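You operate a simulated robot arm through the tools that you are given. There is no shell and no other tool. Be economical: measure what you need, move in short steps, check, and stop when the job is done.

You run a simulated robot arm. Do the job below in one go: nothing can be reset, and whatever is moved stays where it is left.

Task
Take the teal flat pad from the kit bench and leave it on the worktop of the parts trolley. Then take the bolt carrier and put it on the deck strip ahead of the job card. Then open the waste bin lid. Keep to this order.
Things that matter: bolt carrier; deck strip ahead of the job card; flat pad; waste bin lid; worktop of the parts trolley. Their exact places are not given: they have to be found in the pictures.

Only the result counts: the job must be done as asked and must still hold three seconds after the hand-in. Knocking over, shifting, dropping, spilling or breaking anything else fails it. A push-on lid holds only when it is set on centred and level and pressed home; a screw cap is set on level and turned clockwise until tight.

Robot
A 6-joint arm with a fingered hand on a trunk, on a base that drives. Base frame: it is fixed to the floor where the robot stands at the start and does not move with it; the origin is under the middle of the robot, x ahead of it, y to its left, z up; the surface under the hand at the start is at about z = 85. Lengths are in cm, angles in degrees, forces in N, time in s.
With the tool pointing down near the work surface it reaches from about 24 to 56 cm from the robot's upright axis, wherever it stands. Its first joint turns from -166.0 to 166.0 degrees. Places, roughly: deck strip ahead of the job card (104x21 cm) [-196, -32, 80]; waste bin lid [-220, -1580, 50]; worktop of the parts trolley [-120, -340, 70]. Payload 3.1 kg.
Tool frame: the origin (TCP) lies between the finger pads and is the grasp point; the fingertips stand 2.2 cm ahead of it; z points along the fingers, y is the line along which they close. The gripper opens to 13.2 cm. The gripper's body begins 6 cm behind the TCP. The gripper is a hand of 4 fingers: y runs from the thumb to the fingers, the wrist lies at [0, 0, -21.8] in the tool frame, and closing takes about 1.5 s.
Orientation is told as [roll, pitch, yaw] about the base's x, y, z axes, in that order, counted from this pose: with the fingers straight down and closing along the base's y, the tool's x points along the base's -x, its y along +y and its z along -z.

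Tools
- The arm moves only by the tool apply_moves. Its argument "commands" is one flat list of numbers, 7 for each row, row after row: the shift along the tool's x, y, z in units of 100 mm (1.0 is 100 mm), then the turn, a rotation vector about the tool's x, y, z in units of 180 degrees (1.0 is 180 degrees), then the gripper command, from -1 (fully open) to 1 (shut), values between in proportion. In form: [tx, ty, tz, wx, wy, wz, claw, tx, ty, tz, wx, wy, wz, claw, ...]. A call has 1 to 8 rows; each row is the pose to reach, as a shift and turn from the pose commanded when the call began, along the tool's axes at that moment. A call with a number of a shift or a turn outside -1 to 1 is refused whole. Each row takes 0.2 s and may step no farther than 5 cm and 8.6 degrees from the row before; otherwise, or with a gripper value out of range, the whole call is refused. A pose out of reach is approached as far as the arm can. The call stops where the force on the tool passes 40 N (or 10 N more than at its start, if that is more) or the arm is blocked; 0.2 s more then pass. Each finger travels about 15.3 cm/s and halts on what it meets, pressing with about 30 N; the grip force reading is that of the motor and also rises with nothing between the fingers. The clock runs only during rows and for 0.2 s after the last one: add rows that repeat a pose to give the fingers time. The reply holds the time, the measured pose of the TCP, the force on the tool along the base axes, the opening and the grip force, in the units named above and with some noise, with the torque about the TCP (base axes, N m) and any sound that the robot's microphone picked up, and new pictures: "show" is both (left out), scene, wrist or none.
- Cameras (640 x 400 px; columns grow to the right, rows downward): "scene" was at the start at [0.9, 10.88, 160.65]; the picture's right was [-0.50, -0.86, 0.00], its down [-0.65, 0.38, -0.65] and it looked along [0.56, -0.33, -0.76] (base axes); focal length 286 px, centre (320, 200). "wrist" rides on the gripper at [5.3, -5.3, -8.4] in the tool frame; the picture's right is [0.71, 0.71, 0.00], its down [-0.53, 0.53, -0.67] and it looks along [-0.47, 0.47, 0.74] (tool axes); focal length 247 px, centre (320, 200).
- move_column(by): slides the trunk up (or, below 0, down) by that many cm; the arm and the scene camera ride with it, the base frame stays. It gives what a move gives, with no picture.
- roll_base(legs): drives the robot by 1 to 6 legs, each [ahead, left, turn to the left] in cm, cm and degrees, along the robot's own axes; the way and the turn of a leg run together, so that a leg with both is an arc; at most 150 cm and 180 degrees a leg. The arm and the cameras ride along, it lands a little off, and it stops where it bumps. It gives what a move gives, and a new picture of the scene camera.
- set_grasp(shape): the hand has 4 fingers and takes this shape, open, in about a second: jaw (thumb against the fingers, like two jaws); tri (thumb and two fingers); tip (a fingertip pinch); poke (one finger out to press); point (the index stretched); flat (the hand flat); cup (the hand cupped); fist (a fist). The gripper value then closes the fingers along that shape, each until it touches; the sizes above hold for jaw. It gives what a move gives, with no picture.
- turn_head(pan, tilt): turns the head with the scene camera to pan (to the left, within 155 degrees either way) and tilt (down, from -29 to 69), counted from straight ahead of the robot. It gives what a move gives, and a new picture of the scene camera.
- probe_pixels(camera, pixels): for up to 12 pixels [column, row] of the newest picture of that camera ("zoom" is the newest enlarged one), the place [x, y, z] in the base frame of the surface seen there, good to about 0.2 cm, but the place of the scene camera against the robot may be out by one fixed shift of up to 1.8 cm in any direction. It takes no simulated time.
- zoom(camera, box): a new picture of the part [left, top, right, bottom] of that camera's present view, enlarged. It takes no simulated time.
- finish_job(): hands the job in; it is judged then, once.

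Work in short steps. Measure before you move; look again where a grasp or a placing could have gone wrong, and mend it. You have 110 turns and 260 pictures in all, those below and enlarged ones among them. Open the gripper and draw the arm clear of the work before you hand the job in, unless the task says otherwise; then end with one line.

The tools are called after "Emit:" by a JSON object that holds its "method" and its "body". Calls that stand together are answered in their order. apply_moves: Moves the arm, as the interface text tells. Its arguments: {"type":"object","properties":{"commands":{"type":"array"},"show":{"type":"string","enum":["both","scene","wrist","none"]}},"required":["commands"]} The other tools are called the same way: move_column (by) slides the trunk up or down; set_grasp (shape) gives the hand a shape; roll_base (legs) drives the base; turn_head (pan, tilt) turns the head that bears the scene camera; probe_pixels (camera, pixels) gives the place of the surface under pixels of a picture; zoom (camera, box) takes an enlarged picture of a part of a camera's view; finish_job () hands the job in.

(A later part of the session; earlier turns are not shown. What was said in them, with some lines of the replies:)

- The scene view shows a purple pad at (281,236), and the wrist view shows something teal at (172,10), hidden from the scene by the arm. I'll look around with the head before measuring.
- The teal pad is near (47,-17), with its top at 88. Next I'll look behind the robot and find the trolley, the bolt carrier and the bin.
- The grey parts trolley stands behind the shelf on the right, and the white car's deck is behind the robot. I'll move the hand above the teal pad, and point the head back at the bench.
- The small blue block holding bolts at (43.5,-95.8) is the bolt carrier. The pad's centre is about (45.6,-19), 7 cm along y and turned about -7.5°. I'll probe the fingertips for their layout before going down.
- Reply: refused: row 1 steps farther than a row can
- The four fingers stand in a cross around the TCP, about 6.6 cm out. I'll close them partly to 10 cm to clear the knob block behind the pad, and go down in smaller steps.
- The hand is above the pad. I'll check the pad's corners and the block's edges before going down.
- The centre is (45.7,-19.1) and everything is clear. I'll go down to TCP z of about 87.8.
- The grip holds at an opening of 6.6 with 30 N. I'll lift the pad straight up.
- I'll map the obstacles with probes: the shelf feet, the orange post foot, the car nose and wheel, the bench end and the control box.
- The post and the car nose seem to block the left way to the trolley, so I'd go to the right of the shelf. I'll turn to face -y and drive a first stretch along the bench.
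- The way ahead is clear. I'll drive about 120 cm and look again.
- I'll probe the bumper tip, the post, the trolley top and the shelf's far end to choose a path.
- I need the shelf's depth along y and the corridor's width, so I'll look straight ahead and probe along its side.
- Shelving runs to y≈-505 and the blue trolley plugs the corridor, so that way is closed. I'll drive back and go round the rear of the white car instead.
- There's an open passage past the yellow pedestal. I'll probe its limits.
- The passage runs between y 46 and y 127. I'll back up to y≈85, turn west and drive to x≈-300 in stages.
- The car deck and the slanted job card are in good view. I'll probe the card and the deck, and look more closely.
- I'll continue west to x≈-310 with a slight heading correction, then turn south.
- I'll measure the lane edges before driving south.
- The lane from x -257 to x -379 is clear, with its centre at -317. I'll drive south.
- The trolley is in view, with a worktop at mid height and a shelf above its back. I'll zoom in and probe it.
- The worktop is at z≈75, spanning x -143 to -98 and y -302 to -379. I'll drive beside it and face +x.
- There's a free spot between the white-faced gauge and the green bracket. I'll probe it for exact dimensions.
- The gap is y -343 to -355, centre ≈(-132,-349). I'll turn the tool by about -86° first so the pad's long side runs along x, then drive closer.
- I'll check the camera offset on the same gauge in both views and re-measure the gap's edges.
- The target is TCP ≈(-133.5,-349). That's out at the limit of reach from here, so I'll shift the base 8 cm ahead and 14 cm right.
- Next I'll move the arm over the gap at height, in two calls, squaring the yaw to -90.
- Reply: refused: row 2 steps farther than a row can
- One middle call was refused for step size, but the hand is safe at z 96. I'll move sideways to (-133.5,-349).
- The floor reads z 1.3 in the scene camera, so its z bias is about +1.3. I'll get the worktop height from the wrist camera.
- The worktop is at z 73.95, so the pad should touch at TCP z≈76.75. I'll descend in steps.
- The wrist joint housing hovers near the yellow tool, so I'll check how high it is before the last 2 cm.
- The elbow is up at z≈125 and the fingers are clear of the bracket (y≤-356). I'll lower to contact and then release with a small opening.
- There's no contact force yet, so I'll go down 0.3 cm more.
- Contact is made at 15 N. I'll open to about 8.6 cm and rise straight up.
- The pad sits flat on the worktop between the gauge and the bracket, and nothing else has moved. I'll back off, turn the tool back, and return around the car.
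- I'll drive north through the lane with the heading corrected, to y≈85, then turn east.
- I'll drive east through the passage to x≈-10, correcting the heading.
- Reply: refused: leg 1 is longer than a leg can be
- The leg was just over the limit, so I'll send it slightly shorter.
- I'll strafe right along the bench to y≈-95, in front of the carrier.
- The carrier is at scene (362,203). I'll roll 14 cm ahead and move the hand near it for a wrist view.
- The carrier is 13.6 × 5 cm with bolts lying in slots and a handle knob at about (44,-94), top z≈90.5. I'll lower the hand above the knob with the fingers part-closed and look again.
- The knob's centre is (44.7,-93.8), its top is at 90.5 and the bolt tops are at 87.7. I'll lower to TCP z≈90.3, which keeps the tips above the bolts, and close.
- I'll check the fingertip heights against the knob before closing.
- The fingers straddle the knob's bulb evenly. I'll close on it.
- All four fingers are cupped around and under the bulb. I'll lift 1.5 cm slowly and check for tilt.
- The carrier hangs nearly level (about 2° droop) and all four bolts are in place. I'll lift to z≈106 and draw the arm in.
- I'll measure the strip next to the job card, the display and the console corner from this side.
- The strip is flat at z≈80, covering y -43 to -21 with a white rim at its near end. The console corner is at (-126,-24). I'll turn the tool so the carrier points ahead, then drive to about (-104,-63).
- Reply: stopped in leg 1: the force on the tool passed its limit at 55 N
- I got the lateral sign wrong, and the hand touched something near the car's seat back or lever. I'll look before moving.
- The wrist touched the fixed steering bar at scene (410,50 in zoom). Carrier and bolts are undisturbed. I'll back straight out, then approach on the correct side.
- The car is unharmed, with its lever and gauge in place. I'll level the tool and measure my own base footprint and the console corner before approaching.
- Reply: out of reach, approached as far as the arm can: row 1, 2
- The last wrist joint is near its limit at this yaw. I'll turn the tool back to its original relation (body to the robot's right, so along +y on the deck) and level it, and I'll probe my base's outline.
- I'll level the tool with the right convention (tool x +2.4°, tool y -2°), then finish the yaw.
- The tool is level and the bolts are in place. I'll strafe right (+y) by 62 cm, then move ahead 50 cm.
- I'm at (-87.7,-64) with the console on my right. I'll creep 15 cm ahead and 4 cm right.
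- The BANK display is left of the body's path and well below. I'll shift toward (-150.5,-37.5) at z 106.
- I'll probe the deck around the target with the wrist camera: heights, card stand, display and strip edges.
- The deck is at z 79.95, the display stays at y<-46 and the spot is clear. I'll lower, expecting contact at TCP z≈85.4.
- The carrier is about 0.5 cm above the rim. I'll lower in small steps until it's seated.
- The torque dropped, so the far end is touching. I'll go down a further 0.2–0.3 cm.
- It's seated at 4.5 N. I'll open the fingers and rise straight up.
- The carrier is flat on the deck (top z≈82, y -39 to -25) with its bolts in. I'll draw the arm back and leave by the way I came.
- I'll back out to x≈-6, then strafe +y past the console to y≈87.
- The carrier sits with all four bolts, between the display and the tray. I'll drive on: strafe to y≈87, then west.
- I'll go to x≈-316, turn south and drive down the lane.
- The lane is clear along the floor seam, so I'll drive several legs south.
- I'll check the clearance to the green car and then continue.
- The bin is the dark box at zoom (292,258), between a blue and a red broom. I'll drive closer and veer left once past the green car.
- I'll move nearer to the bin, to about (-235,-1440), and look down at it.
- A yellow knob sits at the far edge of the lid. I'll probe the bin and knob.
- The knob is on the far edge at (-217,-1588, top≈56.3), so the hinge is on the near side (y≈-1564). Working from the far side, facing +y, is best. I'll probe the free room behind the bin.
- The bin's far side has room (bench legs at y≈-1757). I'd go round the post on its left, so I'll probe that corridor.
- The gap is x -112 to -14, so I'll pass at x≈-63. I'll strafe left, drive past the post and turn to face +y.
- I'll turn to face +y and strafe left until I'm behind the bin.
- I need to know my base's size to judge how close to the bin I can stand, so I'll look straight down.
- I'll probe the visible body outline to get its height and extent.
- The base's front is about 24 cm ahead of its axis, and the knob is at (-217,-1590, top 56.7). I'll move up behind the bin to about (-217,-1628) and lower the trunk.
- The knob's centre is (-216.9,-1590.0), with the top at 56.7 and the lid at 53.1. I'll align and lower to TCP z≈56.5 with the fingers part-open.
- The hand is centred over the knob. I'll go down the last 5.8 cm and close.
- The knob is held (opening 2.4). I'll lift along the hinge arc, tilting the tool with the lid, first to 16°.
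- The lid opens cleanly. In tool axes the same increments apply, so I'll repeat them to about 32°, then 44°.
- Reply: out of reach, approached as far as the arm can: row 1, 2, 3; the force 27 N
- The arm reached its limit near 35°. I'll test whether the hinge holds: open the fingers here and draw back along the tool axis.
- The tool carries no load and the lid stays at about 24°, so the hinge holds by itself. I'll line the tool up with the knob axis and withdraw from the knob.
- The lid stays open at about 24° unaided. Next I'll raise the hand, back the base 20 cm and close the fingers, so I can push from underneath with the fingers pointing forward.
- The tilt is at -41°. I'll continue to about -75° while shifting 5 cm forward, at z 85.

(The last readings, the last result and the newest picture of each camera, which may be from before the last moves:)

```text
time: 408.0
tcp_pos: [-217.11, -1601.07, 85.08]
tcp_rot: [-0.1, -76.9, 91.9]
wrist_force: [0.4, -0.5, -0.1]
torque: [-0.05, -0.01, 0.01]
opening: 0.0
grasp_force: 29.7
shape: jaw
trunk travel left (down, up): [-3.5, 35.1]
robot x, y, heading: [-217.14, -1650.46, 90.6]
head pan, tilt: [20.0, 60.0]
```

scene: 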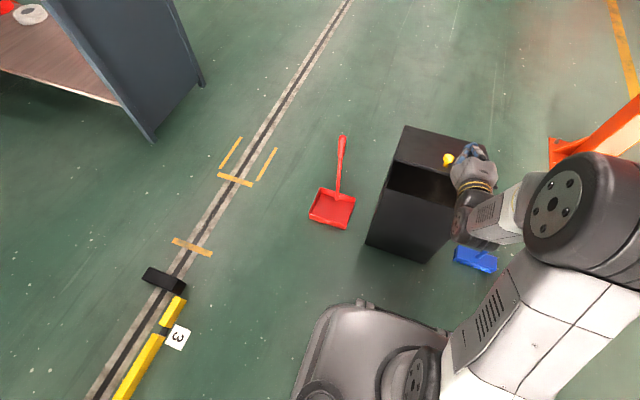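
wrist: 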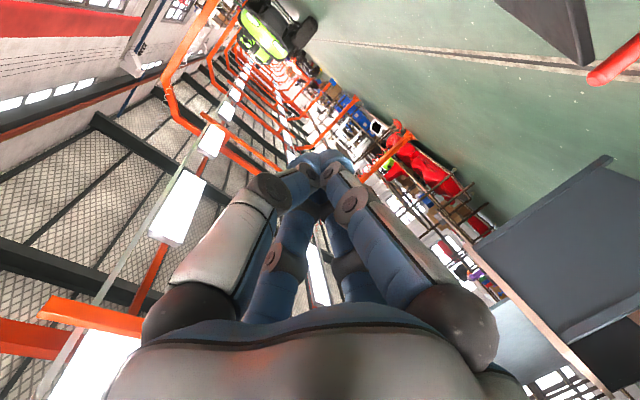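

The fingers point forward, nearly horizontal. I'll lower the hand to z≈59.5, just outside the bin and below the lid's edge.

Emit:
{"method": "apply_moves", "body": {"commands": [0.4, 0, 0.09, 0, 0, 0, 1, 0.75, 0, 0.17, 0, 0, 0, 1, 1, 0, 0.23, 0, 0, 0, 1], "show": "none"}}

Emit:
{"method": "apply_moves", "body": {"commands": [0.4, 0, 0.09, 0, 0, 0, 1, 0.75, 0, 0.17, 0, 0, 0, 1, 1, 0, 0.23, 0, 0, 0, 1], "show": "none"}}

Emit:
{"method": "apply_moves", "body": {"commands": [0.25, 0, 0.06, 0, 0, 0, 1, 0.5, 0, 0.115, 0, 0, 0, 1], "show": "both"}}

Emit:
{"method": "zoom", "body": {"camera": "scene", "box": [340, 80, 540, 280]}}

```text
time: 408.8
tcp_pos: [-216.97, -1601.32, 74.77]
tcp_rot: [-0.1, -76.9, 91.9]
wrist_force: [0.0, 0.5, -0.6]
torque: [0.01, 0.04, 0.0]
opening: 0.0
grasp_force: 30.5
shape: jaw
trunk travel left (down, up): [-3.5, 35.1]
robot x, y, heading: [-216.94, -1650.45, 90.4]
head pan, tilt: [20.0, 60.0]
```

```text
time: 409.6
tcp_pos: [-217.07, -1601.15, 64.53]
tcp_rot: [-0.2, -76.9, 91.9]
wrist_force: [0.0, -0.6, 0.4]
torque: [-0.02, 0.0, 0.01]
opening: 0.0
grasp_force: 30.4
shape: jaw
trunk travel left (down, up): [-3.5, 35.1]
robot x, y, heading: [-216.68, -1650.18, 90.4]
head pan, tilt: [20.0, 60.0]
```

```text
time: 410.2
tcp_pos: [-217.18, -1601.18, 59.37]
tcp_rot: [0.0, -76.8, 92.0]
wrist_force: [-0.2, -0.7, -0.1]
torque: [0.01, -0.03, -0.01]
opening: 0.0
grasp_force: 30.0
shape: jaw
trunk travel left (down, up): [-3.5, 35.1]
robot x, y, heading: [-217.16, -1650.52, 90.5]
head pan, tilt: [20.0, 60.0]
```

scene: 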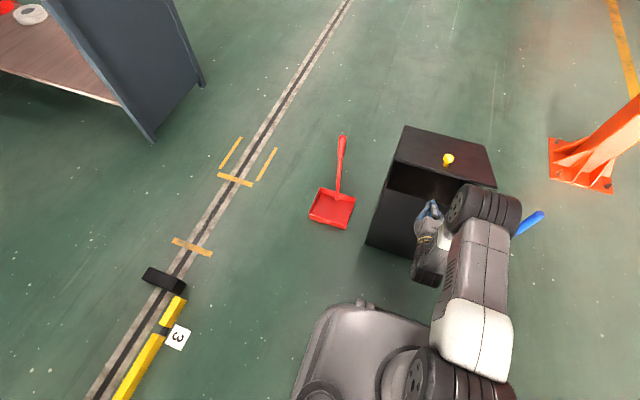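
wrist: 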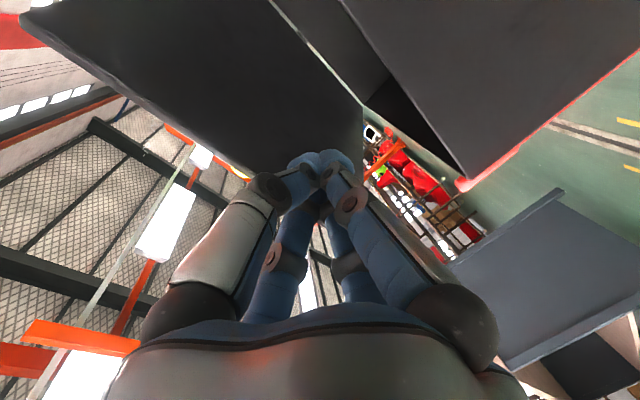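

```text
2.00 times, centred on (440, 180) of scene
```

zoom: 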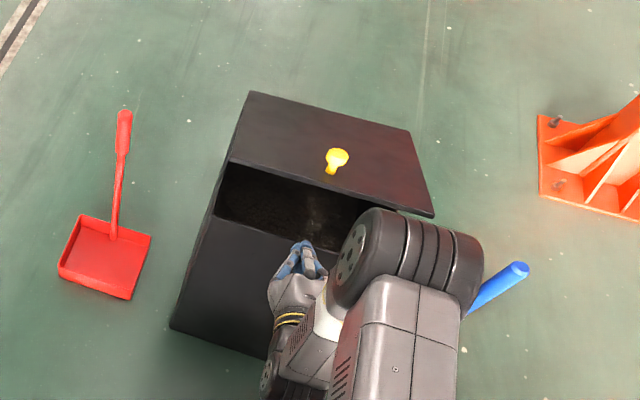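

The fingertips sit just below the raised lid's edge. I'll use the base to slide them 14 cm in under the lid, which also gains reach.

Emit:
{"method": "roll_base", "body": {"legs": [[13, 0, 0]]}}

Emit:
{"method": "apply_moves", "body": {"commands": [-0.25, 0, 0.04, 0, 0, 0, 1, -0.5, 0, 0.08, 0, 0, 0, 1, -0.78, 0, 0.12, 0, 0, 0, 1], "show": "both"}}

```text
time: 411.5
tcp_pos: [-217.3, -1588.19, 59.32]
tcp_rot: [-0.2, -76.8, 91.7]
wrist_force: [0.0, 0.6, -0.5]
torque: [-0.01, -0.02, -0.02]
opening: 0.0
grasp_force: 30.3
shape: jaw
trunk travel left (down, up): [-3.5, 35.1]
robot x, y, heading: [-217.03, -1637.23, 90.5]
head pan, tilt: [20.0, 60.0]
```

scene: 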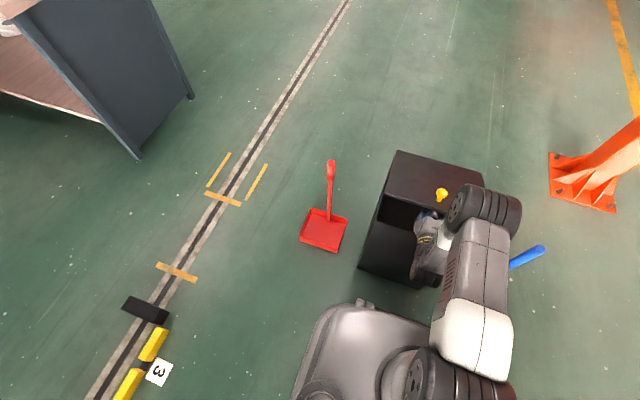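

```text
time: 412.3
tcp_pos: [-217.22, -1585.2, 66.75]
tcp_rot: [0.0, -76.7, 91.7]
wrist_force: [-0.1, -1.4, -1.1]
torque: [-0.02, -0.02, 0.01]
opening: 0.0
grasp_force: 30.0
shape: jaw
trunk travel left (down, up): [-3.5, 35.1]
robot x, y, heading: [-216.87, -1637.33, 90.4]
head pan, tilt: [20.0, 60.0]
```

scene: 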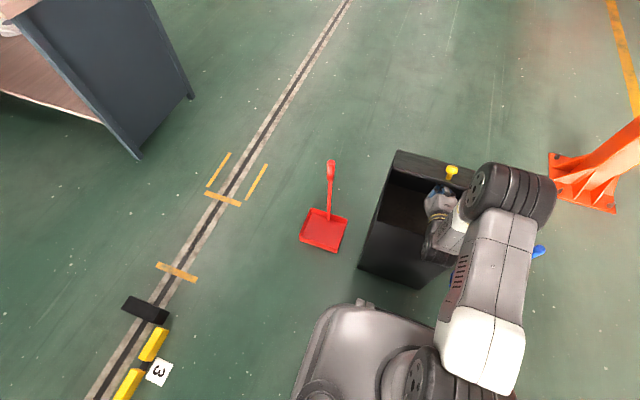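
wrist: 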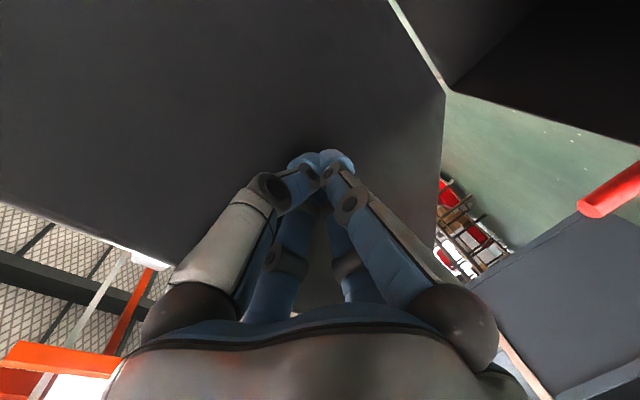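

The lid is rising on the fingertips, at about 40°. I'll continue forward and up along the arc.

Emit:
{"method": "apply_moves", "body": {"commands": [-0.264, 0, 0.246, 0, 0, 0, 1, -0.528, 0, 0.492, 0, 0, 0, 1, -0.814, 0, 0.836, 0, 0, 0, 1], "show": "both"}}

```text
time: 413.1
tcp_pos: [-217.42, -1574.97, 72.75]
tcp_rot: [-0.2, -76.9, 91.7]
wrist_force: [-1.0, -1.5, -1.7]
torque: [-0.02, -0.04, 0.01]
opening: 0.0
grasp_force: 30.1
shape: jaw
trunk travel left (down, up): [-3.5, 35.1]
robot x, y, heading: [-216.9, -1637.25, 90.4]
head pan, tilt: [20.0, 60.0]
```

scene: 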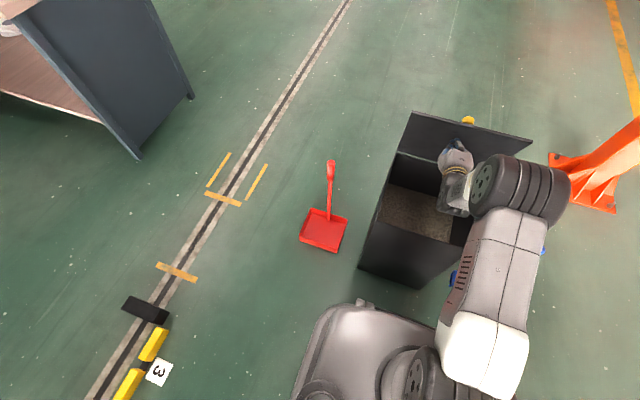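
wrist: 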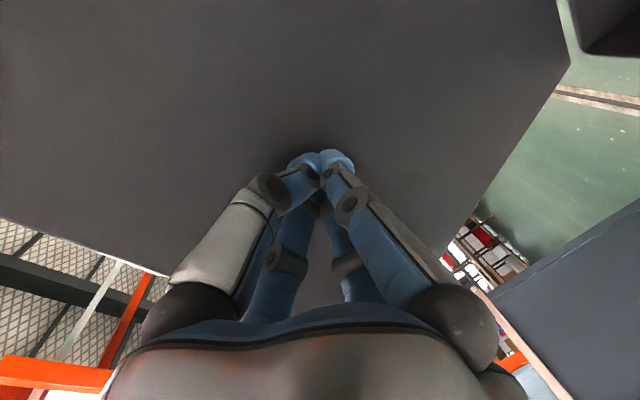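

The lid is at about 70°. I'll push forward to take it past vertical.

Emit:
{"method": "apply_moves", "body": {"commands": [-0.1, 0, 0.3, 0, 0, 0, 1, -0.18, 0, 0.62, 0, 0, 0, 1, -0.25, 0, 0.97, 0, 0, 0, 1], "show": "scene"}}

Emit:
{"method": "zoom", "body": {"camera": "scene", "box": [340, 60, 580, 280]}}

```text
time: 413.9
tcp_pos: [-217.93, -1564.85, 72.96]
tcp_rot: [0.0, -76.8, 91.7]
wrist_force: [0.0, -1.2, -0.5]
torque: [0.03, 0.03, -0.02]
opening: 0.0
grasp_force: 30.6
shape: jaw
trunk travel left (down, up): [-3.5, 35.1]
robot x, y, heading: [-217.06, -1636.92, 90.4]
head pan, tilt: [20.0, 60.0]
```

scene: 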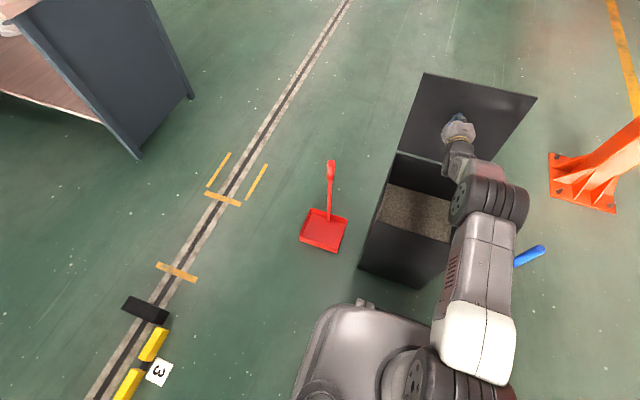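

```text
1.82 times, centred on (460, 170) of scene
```

zoom: 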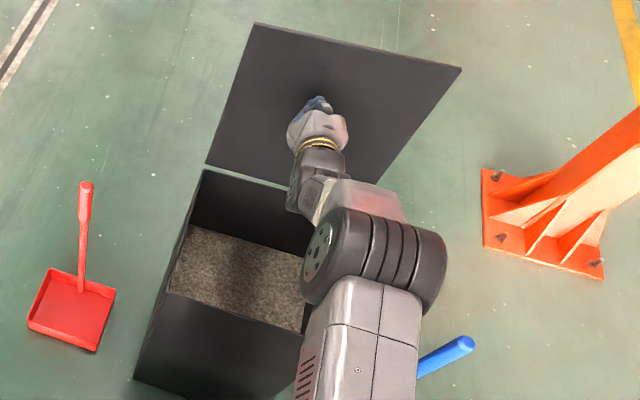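

The lid is past vertical. I'll push a few centimetres further, watching the force, to reach the stop.

Emit:
{"method": "apply_moves", "body": {"commands": [-0.03, 0, 0.15, 0, 0, 0, 1, -0.06, 0, 0.3, 0, 0, 0, 1, -0.06, 0, 0.45, 0, 0, 0, 1], "show": "scene"}}

Emit:
{"method": "probe_pixels", "body": {"camera": "scene", "pixels": [[425, 80], [535, 98], [402, 148], [510, 150], [470, 90], [420, 140]]}}

```text
time: 414.4
tcp_pos: [-217.84, -1563.26, 73.0]
tcp_rot: [-0.3, -76.9, 91.9]
wrist_force: [-0.3, -14.1, 4.5]
torque: [0.17, -0.02, -0.06]
opening: 0.0
grasp_force: 30.6
shape: jaw
trunk travel left (down, up): [-3.5, 35.1]
robot x, y, heading: [-217.12, -1636.95, 90.6]
head pan, tilt: [20.0, 60.0]
stopped in row 2: the force on the tool passed its limit at 98 N (the readings are from after the stop); the commanded pose is now the measured one
```

scene: 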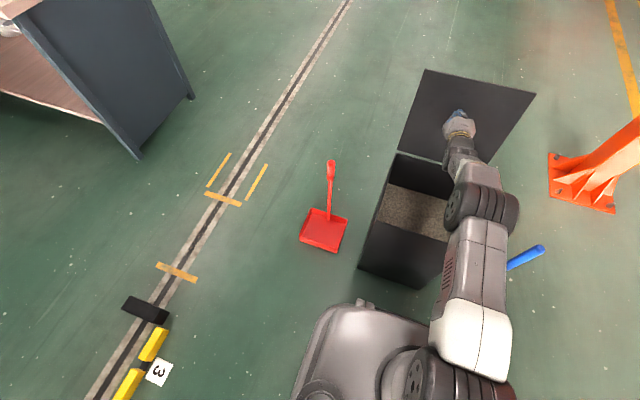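

```text
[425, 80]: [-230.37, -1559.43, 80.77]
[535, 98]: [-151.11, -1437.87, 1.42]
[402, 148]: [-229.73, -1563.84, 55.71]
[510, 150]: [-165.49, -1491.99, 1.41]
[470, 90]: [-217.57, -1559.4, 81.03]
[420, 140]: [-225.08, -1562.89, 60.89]
```

The lid reached its stop just past vertical (top at y≈-1559.4, z≈80). I'll draw the hand straight back and check that it stays.

Emit:
{"method": "apply_moves", "body": {"commands": [0.08, 0, -0.4, 0, 0, 0, 1, 0.1, 0, -0.8, 0, 0, 0, 1, 0.1, 0, -1, 0, 0, 0, 1], "show": "none"}}

Emit:
{"method": "roll_base", "body": {"legs": [[-35, 0, 0]]}}

Emit:
{"method": "apply_moves", "body": {"commands": [-0.4, 0, -0.1, 0, 0, 0, 0.5, -0.8, 0, -0.2, 0, 0, 0, 0, -1, 0, -0.2, 0, 0, 0, -1, -1, 0, -0.2, 0, 0, 0, -1, -1, 0, -0.2, 0, 0, 0, -1], "show": "scene"}}

Emit:
{"method": "probe_pixels", "body": {"camera": "scene", "pixels": [[320, 200]]}}

```text
time: 415.2
tcp_pos: [-217.7, -1573.15, 73.91]
tcp_rot: [-0.3, -76.7, 92.0]
wrist_force: [0.5, 0.7, -0.9]
torque: [0.0, -0.01, 0.02]
opening: 0.0
grasp_force: 30.1
shape: jaw
trunk travel left (down, up): [-3.5, 35.1]
robot x, y, heading: [-217.19, -1637.35, 90.5]
head pan, tilt: [20.0, 60.0]
```

```text
time: 417.6
tcp_pos: [-217.0, -1609.34, 73.98]
tcp_rot: [-0.3, -76.6, 91.6]
wrist_force: [0.0, 1.2, 0.5]
torque: [0.01, 0.0, 0.02]
opening: 0.02
grasp_force: 30.2
shape: jaw
trunk travel left (down, up): [-3.5, 35.1]
robot x, y, heading: [-217.01, -1673.84, 90.0]
head pan, tilt: [20.0, 60.0]
```

scene: 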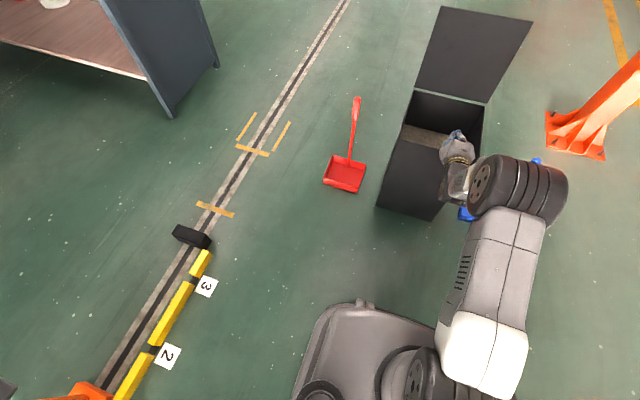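

```text
time: 418.8
tcp_pos: [-216.99, -1609.21, 84.24]
tcp_rot: [-0.2, -76.7, 91.5]
wrist_force: [0.1, -0.7, 1.5]
torque: [0.0, -0.05, 0.02]
opening: 13.18
grasp_force: 0.1
shape: jaw
trunk travel left (down, up): [-3.5, 35.1]
robot x, y, heading: [-216.73, -1673.85, 90.2]
head pan, tilt: [20.0, 60.0]
```

scene: 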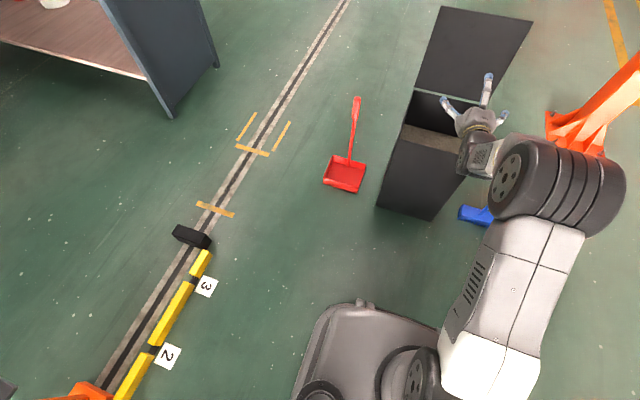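

```text
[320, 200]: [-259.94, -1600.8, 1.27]
```

The lid stays open, the brooms are untouched and the gripper is open. I'll back off a little more and confirm.

Emit:
{"method": "roll_base", "body": {"legs": [[-20, 0, 0]]}}

Emit:
{"method": "turn_head", "body": {"pan": 0, "tilt": 45}}

```text
time: 420.3
tcp_pos: [-217.05, -1628.51, 84.13]
tcp_rot: [-0.2, -76.6, 91.5]
wrist_force: [-0.2, 0.6, -0.2]
torque: [-0.02, 0.01, -0.02]
opening: 13.17
grasp_force: 0.1
shape: jaw
trunk travel left (down, up): [-3.5, 35.1]
robot x, y, heading: [-217.0, -1692.91, 90.1]
head pan, tilt: [20.0, 60.0]
```

scene: 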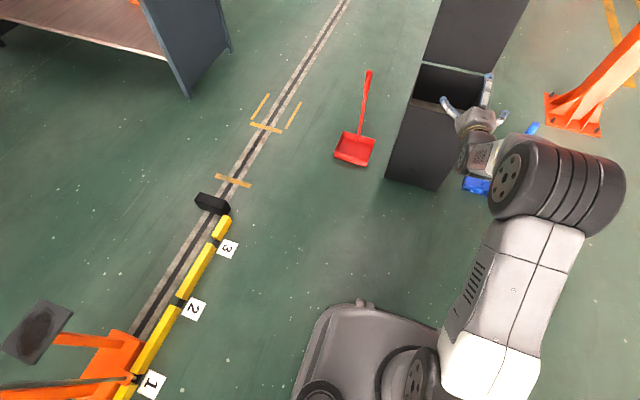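

```text
time: 421.2
tcp_pos: [-217.15, -1628.62, 84.04]
tcp_rot: [-0.2, -76.7, 91.4]
wrist_force: [-0.1, -0.2, -0.8]
torque: [0.02, -0.03, 0.01]
opening: 13.19
grasp_force: 0.1
shape: jaw
trunk travel left (down, up): [-3.5, 35.1]
robot x, y, heading: [-216.83, -1693.17, 90.1]
head pan, tilt: [0.0, 45.0]
```

scene: 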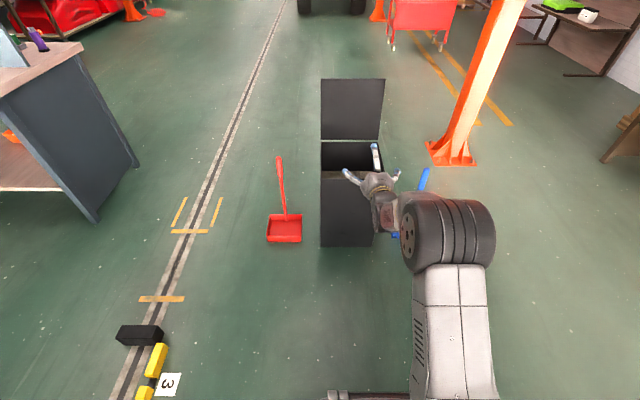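

The lid stands open past vertical, the gripper is open and the arm is clear. I'm handing in the job.

Emit:
{"method": "finish_job", "body": {}}

```text
The job is handed in.
```

I did all three parts in order and handed the job in: the teal pad is on the trolley worktop, the bolt carrier is on the deck strip ahead of the job card with its four bolts, and the waste bin lid is open. I don't have the judging result. While I was carrying the bolt carrier, the hand bumped the white car's steering bar (55 N), but the pictures showed nothing moved.
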